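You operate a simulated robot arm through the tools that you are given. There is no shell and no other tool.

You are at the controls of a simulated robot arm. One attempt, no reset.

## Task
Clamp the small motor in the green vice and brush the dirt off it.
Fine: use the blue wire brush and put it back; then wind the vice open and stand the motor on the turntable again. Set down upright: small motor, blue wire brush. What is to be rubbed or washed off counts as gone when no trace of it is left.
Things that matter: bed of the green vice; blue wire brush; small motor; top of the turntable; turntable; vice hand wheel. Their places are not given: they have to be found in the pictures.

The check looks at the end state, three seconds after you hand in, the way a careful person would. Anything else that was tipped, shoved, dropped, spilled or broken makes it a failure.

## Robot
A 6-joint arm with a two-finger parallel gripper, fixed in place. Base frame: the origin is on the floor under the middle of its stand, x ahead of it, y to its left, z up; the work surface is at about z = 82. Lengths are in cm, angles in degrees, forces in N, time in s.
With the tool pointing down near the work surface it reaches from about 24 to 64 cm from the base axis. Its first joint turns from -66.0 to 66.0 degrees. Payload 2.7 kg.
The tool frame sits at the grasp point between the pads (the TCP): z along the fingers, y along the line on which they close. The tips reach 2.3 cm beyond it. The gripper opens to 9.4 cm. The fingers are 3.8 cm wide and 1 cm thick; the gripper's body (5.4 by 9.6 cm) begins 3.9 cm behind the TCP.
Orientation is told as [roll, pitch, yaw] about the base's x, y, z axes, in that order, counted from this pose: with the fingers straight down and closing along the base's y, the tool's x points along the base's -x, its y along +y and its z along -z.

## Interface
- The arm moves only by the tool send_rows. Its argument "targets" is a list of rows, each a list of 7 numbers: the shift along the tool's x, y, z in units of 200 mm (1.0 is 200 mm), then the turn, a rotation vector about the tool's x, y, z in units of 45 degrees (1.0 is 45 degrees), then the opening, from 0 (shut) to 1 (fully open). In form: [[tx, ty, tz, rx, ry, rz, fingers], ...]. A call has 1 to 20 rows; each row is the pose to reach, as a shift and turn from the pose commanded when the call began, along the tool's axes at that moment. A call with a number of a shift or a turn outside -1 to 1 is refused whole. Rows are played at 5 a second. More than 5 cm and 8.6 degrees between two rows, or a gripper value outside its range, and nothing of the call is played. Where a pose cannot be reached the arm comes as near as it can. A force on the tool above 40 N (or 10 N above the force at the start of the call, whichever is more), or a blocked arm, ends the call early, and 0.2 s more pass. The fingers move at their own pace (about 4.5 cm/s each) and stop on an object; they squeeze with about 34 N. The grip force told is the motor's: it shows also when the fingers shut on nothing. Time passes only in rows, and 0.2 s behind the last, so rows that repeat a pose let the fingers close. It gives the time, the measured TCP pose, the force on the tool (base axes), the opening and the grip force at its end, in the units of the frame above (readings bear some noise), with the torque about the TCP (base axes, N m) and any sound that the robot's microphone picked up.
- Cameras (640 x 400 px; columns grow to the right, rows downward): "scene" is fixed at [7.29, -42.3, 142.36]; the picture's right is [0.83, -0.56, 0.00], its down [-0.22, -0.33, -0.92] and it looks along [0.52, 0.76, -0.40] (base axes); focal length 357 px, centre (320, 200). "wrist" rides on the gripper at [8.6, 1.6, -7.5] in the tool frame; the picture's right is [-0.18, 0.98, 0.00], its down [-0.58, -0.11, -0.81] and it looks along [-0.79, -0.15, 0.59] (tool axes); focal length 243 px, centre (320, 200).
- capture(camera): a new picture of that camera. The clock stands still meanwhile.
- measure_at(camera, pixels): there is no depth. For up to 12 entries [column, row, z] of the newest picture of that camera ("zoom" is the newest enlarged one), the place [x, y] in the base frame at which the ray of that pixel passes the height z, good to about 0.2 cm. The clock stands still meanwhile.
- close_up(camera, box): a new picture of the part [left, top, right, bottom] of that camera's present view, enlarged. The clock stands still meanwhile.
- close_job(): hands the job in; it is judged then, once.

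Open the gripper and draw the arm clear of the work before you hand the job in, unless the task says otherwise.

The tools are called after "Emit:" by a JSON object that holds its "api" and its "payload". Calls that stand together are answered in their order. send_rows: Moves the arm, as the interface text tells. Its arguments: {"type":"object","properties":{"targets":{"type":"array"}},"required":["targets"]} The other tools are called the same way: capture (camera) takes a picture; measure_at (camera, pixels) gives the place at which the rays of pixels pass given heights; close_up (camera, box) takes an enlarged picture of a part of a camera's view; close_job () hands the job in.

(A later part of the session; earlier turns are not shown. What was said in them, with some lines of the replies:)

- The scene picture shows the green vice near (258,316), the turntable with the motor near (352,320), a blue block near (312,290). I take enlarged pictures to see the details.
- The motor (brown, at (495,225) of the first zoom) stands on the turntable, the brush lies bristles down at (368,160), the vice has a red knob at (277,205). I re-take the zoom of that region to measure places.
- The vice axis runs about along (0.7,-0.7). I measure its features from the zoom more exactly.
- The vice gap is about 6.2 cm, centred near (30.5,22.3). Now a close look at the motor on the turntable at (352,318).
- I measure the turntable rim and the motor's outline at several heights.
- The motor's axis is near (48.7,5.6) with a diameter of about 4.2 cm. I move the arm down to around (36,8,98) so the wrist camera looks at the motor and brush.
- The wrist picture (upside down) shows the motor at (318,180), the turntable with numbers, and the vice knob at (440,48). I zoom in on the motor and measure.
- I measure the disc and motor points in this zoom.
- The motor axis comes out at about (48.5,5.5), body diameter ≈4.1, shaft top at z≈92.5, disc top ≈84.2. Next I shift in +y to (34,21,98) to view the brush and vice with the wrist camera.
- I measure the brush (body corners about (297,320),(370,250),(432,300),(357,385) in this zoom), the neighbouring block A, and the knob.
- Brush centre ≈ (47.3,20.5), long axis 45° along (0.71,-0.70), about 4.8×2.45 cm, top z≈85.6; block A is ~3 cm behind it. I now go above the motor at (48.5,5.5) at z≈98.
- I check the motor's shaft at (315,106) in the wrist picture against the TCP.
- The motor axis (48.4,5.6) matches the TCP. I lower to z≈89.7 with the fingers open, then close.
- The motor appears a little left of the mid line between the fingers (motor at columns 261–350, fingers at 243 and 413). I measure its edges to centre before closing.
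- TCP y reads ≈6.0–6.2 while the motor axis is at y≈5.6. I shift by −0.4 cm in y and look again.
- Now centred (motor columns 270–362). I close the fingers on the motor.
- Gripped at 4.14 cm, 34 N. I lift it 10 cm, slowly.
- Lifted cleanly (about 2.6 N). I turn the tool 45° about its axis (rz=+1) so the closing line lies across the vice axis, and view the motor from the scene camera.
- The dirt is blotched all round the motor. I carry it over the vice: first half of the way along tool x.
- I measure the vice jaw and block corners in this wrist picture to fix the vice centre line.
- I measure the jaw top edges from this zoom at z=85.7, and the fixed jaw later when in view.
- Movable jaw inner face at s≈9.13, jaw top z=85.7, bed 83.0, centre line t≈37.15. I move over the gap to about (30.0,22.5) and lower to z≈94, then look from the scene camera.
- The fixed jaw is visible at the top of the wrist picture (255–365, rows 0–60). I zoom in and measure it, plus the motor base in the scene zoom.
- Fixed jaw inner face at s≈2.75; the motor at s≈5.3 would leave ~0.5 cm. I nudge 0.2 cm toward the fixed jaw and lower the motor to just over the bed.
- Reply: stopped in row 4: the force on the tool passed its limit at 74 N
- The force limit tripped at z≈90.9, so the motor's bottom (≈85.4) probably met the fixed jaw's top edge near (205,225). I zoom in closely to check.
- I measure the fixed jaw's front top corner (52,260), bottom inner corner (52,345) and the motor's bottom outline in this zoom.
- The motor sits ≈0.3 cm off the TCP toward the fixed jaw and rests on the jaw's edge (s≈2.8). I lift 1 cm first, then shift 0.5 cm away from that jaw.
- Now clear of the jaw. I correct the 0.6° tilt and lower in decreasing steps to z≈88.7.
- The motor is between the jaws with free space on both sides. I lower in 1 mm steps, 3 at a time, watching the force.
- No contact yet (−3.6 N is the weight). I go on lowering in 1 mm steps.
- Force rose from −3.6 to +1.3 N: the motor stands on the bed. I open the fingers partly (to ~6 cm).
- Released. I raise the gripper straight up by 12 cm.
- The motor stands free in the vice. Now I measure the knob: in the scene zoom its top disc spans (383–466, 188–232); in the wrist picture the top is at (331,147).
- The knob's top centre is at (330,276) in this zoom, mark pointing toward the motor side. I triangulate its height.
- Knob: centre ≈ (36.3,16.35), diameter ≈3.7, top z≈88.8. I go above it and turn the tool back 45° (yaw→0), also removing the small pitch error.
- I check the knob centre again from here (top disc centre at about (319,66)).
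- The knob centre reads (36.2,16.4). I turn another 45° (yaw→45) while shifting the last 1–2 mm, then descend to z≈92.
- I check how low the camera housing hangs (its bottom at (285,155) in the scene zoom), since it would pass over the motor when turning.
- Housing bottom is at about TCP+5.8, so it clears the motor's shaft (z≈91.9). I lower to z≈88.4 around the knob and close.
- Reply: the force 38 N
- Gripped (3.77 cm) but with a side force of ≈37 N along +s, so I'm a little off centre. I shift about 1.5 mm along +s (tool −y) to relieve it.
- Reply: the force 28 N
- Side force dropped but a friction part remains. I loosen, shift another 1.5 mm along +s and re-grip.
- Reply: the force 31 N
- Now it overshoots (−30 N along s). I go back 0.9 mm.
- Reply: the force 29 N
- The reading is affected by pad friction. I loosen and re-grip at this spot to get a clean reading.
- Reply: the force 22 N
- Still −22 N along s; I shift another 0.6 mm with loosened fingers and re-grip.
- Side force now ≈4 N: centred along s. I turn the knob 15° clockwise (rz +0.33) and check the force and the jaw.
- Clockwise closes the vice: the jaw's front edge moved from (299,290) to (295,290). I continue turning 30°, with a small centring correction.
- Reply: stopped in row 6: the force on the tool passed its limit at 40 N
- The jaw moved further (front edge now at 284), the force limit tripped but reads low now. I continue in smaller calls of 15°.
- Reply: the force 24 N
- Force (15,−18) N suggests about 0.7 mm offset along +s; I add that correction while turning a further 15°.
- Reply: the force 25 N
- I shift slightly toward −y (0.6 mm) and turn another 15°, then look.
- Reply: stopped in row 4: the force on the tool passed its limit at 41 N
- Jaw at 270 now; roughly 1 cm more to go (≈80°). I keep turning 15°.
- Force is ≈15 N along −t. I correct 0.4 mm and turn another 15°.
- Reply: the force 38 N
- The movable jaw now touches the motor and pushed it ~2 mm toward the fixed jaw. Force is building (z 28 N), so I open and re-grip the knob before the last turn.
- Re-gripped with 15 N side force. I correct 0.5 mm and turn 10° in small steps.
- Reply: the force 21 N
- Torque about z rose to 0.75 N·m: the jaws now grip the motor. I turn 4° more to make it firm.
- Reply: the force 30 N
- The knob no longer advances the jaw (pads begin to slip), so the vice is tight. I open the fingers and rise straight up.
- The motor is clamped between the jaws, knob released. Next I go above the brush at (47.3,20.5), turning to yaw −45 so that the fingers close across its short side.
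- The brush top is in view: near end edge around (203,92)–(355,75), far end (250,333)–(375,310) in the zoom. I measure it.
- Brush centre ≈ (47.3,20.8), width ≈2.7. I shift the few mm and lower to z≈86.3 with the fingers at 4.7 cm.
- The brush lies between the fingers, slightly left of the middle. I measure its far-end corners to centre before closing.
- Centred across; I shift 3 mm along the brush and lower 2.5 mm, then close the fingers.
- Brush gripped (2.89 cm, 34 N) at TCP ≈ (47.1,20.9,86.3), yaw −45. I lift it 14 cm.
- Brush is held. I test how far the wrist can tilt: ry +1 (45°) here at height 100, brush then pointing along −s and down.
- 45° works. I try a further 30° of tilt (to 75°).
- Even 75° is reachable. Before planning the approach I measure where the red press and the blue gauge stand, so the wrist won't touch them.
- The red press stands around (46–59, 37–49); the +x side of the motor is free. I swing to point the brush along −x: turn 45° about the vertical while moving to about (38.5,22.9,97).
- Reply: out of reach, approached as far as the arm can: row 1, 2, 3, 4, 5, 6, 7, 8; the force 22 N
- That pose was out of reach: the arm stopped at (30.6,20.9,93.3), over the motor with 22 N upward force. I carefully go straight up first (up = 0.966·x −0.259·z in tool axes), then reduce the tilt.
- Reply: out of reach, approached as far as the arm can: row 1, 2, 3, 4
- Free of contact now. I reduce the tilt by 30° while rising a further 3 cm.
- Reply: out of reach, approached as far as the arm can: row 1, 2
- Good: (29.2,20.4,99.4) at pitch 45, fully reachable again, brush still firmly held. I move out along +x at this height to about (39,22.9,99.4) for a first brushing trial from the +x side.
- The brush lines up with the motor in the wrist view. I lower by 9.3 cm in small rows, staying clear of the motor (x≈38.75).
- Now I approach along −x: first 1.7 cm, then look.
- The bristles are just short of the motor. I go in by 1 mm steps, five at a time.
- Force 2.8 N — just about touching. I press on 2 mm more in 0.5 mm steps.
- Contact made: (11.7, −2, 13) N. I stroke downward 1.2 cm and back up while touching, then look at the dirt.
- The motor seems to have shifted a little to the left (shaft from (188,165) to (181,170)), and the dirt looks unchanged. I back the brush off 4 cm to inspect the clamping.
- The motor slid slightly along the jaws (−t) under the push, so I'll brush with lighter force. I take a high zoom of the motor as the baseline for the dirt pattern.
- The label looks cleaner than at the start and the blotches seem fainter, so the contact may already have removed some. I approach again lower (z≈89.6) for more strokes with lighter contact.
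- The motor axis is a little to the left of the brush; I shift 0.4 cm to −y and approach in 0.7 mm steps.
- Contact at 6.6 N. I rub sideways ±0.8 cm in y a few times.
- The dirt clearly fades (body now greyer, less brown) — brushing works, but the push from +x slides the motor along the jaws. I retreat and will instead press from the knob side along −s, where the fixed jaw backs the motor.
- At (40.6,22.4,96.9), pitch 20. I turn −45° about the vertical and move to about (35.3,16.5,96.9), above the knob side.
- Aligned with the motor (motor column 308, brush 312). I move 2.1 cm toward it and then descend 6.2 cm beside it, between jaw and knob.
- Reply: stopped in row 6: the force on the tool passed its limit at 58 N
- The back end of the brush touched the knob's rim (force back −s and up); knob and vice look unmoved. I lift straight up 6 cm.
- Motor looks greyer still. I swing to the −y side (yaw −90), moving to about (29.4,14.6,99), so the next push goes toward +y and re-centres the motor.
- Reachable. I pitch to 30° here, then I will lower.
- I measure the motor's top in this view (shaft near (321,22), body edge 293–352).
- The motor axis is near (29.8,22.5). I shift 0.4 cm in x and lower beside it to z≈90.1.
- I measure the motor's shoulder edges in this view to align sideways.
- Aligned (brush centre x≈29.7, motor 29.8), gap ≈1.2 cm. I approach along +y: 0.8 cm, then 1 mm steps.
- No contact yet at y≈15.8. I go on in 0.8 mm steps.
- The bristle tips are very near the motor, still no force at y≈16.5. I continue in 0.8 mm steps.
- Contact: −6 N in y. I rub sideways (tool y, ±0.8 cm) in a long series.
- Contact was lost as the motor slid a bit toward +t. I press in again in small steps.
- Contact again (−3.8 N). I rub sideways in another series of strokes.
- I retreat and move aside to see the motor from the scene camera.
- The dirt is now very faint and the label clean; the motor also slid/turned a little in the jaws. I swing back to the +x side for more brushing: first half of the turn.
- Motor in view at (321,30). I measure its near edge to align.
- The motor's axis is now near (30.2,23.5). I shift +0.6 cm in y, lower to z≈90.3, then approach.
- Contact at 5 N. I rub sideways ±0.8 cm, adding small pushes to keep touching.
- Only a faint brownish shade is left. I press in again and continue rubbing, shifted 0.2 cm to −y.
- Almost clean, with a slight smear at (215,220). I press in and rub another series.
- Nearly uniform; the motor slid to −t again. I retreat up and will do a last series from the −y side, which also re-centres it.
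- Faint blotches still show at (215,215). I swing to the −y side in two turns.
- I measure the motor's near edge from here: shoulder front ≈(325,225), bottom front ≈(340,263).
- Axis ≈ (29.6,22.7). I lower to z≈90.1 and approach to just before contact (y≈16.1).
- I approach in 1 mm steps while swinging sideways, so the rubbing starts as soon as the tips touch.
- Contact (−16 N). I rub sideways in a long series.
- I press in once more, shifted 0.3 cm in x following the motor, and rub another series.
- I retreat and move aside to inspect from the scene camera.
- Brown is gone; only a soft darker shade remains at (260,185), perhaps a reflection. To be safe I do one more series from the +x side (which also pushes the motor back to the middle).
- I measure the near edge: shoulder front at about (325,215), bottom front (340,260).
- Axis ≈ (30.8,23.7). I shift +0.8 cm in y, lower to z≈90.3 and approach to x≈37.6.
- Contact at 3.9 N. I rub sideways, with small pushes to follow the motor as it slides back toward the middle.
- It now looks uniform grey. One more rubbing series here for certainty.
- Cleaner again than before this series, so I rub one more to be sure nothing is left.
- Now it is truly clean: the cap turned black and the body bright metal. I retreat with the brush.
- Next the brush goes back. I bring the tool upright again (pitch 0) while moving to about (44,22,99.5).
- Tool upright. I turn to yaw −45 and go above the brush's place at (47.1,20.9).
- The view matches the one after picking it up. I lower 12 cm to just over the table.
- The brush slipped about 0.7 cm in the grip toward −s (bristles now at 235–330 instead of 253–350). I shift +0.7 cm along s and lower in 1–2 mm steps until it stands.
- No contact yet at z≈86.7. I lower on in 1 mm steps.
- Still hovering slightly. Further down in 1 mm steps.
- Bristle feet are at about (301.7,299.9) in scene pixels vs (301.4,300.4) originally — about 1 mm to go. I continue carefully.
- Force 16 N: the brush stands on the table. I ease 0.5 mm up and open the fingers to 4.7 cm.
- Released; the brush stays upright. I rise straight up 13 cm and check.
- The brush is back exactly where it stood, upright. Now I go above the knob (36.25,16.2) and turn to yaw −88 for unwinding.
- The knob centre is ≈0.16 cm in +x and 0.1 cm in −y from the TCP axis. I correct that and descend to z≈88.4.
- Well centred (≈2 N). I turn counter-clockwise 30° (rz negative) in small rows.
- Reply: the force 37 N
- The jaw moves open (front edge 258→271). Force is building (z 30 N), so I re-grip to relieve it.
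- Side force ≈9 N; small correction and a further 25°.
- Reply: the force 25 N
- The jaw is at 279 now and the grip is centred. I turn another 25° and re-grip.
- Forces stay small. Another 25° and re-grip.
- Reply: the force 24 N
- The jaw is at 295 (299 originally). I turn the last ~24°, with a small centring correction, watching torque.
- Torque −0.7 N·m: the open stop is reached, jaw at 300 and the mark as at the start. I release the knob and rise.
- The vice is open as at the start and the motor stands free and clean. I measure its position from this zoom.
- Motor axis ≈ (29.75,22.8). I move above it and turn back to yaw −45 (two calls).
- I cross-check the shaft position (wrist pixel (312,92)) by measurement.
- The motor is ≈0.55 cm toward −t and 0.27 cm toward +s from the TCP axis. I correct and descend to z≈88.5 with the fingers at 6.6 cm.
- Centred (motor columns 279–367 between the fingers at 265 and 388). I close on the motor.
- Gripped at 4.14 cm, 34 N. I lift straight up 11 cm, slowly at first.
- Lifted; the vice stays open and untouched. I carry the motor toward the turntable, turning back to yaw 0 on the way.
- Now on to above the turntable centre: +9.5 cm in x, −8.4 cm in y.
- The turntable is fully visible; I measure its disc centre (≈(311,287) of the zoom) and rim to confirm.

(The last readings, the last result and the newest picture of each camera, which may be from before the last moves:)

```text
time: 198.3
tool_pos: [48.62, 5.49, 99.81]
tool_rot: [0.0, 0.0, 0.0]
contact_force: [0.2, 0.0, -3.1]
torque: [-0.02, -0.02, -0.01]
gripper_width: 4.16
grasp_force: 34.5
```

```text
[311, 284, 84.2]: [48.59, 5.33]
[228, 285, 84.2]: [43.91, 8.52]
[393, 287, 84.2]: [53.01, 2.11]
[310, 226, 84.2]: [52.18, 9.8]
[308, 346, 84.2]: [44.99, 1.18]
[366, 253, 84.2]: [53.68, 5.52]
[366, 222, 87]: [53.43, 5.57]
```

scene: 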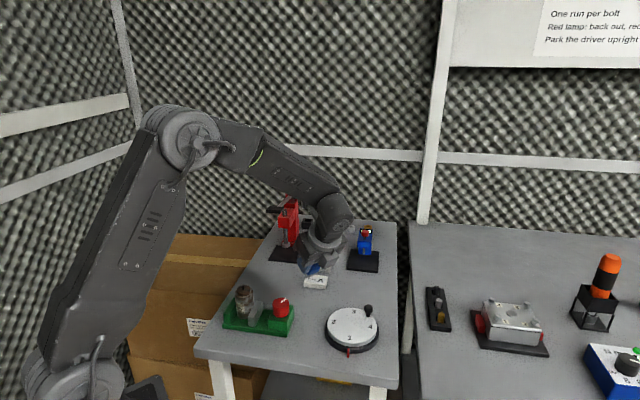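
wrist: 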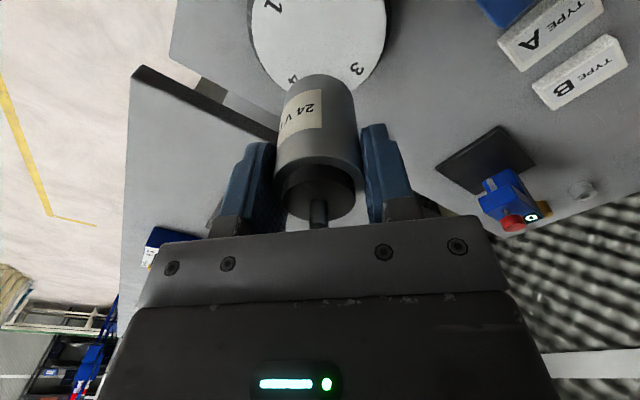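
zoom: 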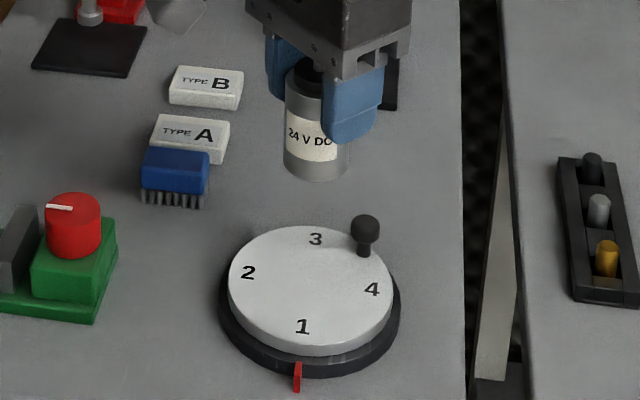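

Disc centre ≈ (48.5,5.4): well under the motor. I lower to z≈90.7.

Emit:
{"api": "send_rows", "payload": {"targets": [[0, 0, 0.08, 0, 0, 0, 0.3], [0, 0, 0.18, 0, 0, 0, 0.3], [0, 0, 0.28, 0, 0, 0, 0.3], [0, 0, 0.36, 0, 0, 0, 0.3], [0, 0, 0.42, 0, 0, 0, 0.3], [0, 0, 0.45, 0, 0, 0, 0.3], [0, 0, 0.455, 0, 0, 0, 0.3], [0, 0, 0.455, 0, 0, 0, 0.3]]}}

Emit:
{"api": "close_up", "payload": {"camera": "scene", "box": [310, 270, 400, 360]}}

```text
time: 200.2
tool_pos: [48.83, 5.46, 90.55]
tool_rot: [0.0, 0.0, -0.1]
contact_force: [0.2, 0.5, -3.3]
torque: [0.03, -0.01, 0.0]
gripper_width: 4.16
grasp_force: 34.0
```

```text
4.44 times, centred on (355, 315) of scene
```

zoom: 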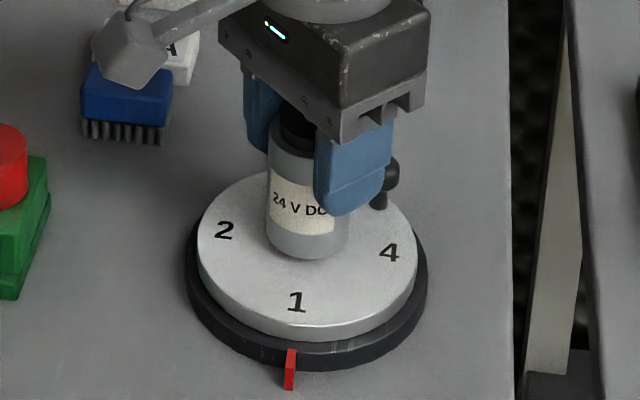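

Just over the disc, weight still −3.3 N. I lower in 1 mm steps.

Emit:
{"api": "send_rows", "payload": {"targets": [[0, 0, 0.005, 0, 0, 0, 0.3], [0, 0, 0.01, 0, 0, 0, 0.3], [0, 0, 0.015, 0, 0, 0, 0.3]]}}

```text
time: 200.9
tool_pos: [48.73, 5.5, 90.24]
tool_rot: [0.0, -0.1, 0.1]
contact_force: [0.2, 0.3, -3.4]
torque: [0.0, 0.02, -0.03]
gripper_width: 4.17
grasp_force: 33.7
```

Emit:
{"api": "send_rows", "payload": {"targets": [[0, 0, 0.005, 0, 0, 0, 0.3], [0, 0, 0.01, 0, 0, 0, 0.3]]}}

```text
time: 201.6
tool_pos: [48.69, 5.55, 90.07]
tool_rot: [0.0, -0.1, 0.0]
contact_force: [-0.4, 0.2, -3.5]
torque: [0.01, -0.03, 0.02]
gripper_width: 4.15
grasp_force: 34.2
```

Still hanging free. Two more 1 mm steps.

Emit:
{"api": "send_rows", "payload": {"targets": [[0, 0, 0.005, 0, 0, 0, 0.3], [0, 0, 0.01, 0, 0, 0, 0.3]]}}

Emit:
{"api": "close_up", "payload": {"camera": "scene", "box": [330, 290, 380, 340]}}

```text
time: 202.2
tool_pos: [48.69, 5.41, 90.03]
tool_rot: [0.0, 0.0, 0.0]
contact_force: [-3.7, 1.1, 6.0]
torque: [0.01, 0.37, -0.04]
gripper_width: 4.14
grasp_force: 34.3
```

```text
8.00 times, centred on (355, 315) of scene
```

zoom: 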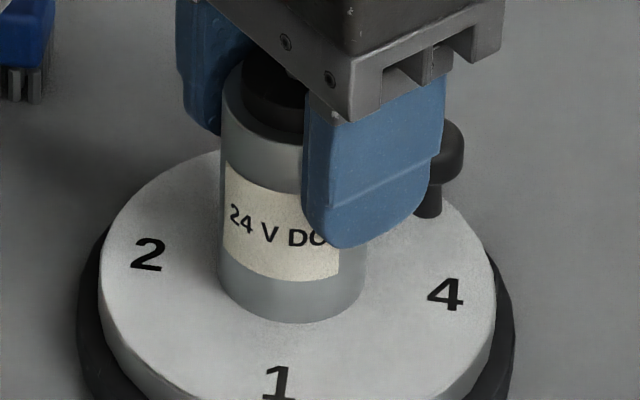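

Force rose to +6 N: the motor stands on the disc. I open the fingers gently.

Emit:
{"api": "send_rows", "payload": {"targets": [[0, 0, -0.001, 0, 0, 0, 0.44], [0, 0, -0.001, 0, 0, 0, 0.47], [0, 0, -0.001, 0, 0, 0, 0.55], [0, 0, -0.001, 0, 0, 0, 0.7], [0, 0, -0.001, 0, 0, 0, 0.8], [0, 0, -0.001, 0, 0, 0, 0.8]]}}

Emit:
{"api": "close_up", "payload": {"camera": "scene", "box": [330, 290, 380, 340]}}

```text
time: 203.6
tool_pos: [48.79, 5.48, 89.82]
tool_rot: [0.0, 0.0, -0.1]
contact_force: [0.4, 0.2, 0.4]
torque: [-0.02, 0.02, 0.04]
gripper_width: 7.51
grasp_force: 0.1
```

```text
8.00 times, centred on (355, 315) of scene
```

zoom: 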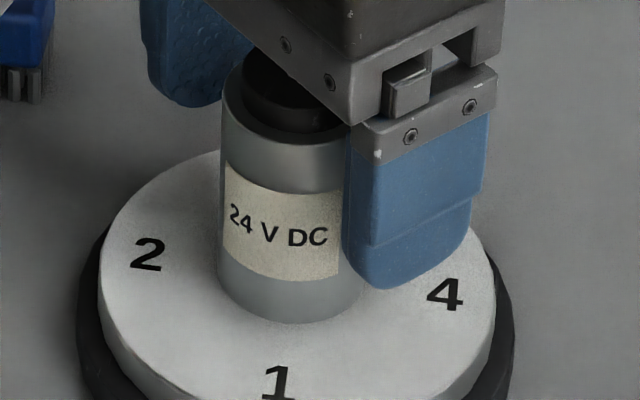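

Released, motor standing upright. I raise the gripper straight up 14 cm.

Emit:
{"api": "send_rows", "payload": {"targets": [[0, 0, -0.04, 0, 0, 0, 0.8], [0, 0, -0.12, 0, 0, 0, 0.8], [0, 0, -0.22, 0, 0, 0, 0.8], [0, 0, -0.33, 0, 0, 0, 0.9], [0, 0, -0.45, 0, 0, 0, 1], [0, 0, -0.58, 0, 0, 0, 1], [0, 0, -0.7, 0, 0, 0, 1], [0, 0, -0.7, 0, 0, 0, 1]]}}

Emit:
{"api": "capture", "payload": {"camera": "wrist"}}

Emit:
{"api": "close_up", "payload": {"camera": "scene", "box": [310, 270, 400, 360]}}

```text
time: 205.3
tool_pos: [48.56, 5.67, 103.87]
tool_rot: [0.0, -0.1, 0.0]
contact_force: [-0.9, -0.4, 0.0]
torque: [-0.01, 0.03, -0.02]
gripper_width: 9.4
grasp_force: 0.1
```

```text
taken
```

wrist: 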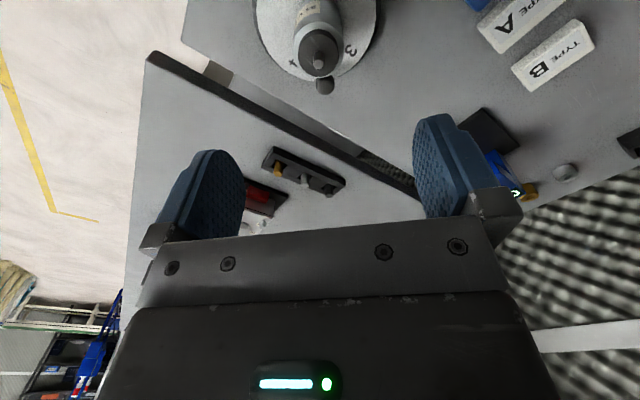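

```text
4.44 times, centred on (355, 315) of scene
```

zoom: 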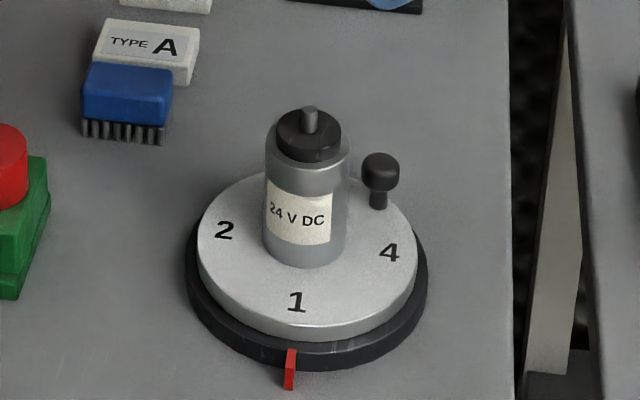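

The motor stands clean and upright in the middle of the turntable. I draw the arm back, up and away to about its start pose.

Emit:
{"api": "send_rows", "payload": {"targets": [[0, 0, -0.15, 0, 0, 0, 1], [0, 0, -0.35, 0, 0, 0, 1], [0.05, 0.15, -0.5, 0, 0, 0, 1], [0.12, 0.32, -0.62, 0, 0, 0, 1], [0.2, 0.5, -0.65, 0, 0, 0, 1], [0.3, 0.68, -0.65, 0, 0, 0, 1], [0.4, 0.85, -0.65, 0, 0, 0, 1], [0.5, 1.0, -0.65, 0, 0, 0, 1], [0.5, 1.0, -0.65, 0, 0, 0, 1]]}}

Emit:
{"api": "capture", "payload": {"camera": "scene"}}

Emit:
{"api": "capture", "payload": {"camera": "wrist"}}

Emit:
{"api": "close_up", "payload": {"camera": "scene", "box": [190, 240, 400, 372]}}

Emit:
{"api": "close_up", "payload": {"camera": "wrist", "box": [120, 0, 440, 200]}}

```text
time: 207.3
tool_pos: [38.52, 25.68, 116.78]
tool_rot: [0.0, -0.1, 0.0]
contact_force: [0.4, 0.0, 0.2]
torque: [0.0, 0.0, 0.0]
gripper_width: 9.37
grasp_force: 0.1
```

```text
taken
```

scene: 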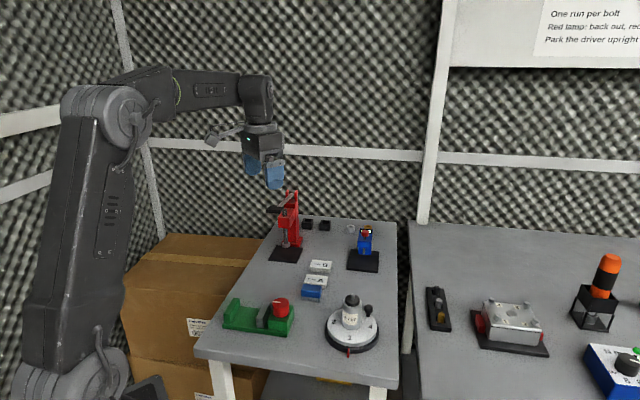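

```text
taken
```

wrist: 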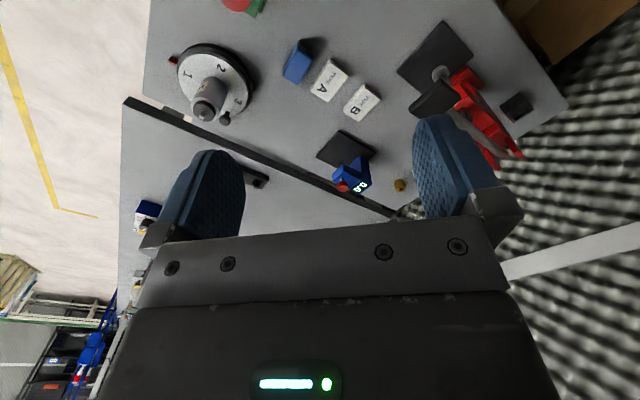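

```text
3.03 times, centred on (295, 306) of scene
```

zoom: 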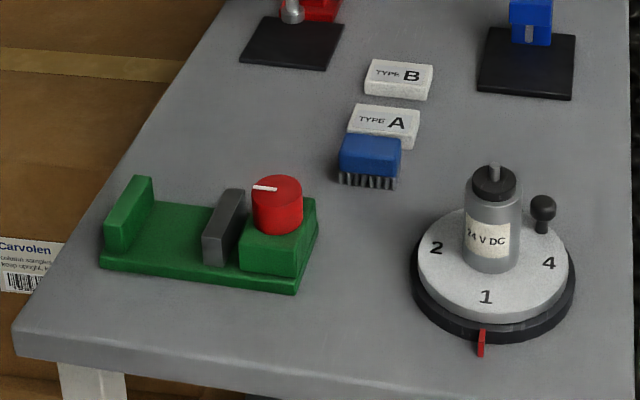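

```text
2.00 times, centred on (280, 100) of wrist
```

zoom: 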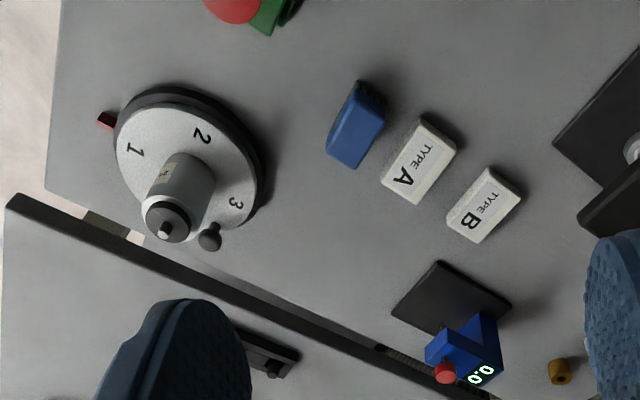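

Everything else stands as in the first picture: vice open with the mark back at its start, brush upright in its place, and the clean motor upright in the middle of the turntable. The gripper is open and the arm clear, so I hand the job in.

Emit:
{"api": "close_job", "payload": {}}

```text
The job is handed in.
```

The job is handed in: the motor is clean and back on the turntable, the brush is back in its place, and the vice is wound open.

- **Motor:** it stands upright in the middle of the turntable. In the last pictures the body is bright metal and the cap is black, with no dirt visible from the sides the cameras could see. The far side of the motor was never photographed after cleaning.
- **Brush:** it stands bristles down at the spot I took it from, matching its starting picture to within a pixel or so.
- **Vice:** I turned the wheel back until it reached its open stop. The jaw and the white mark are where they were at the start.
- **Other objects:** nothing else looks moved in the final pictures.

Some contacts were harder than planned:

- **Lowering into the vice:** the motor hit the top of the fixed jaw at about 74 N on the first try.
- **Brushing:** the brush touched the wheel's rim once at about 58 N, and once the arm or brush came to rest on top of the motor at about 22 N.
- **Clamp:** it was not tight enough to stop the motor sliding along the jaws while I brushed, so I brushed from two opposite directions to bring it back.

I saw no damage from any of these.
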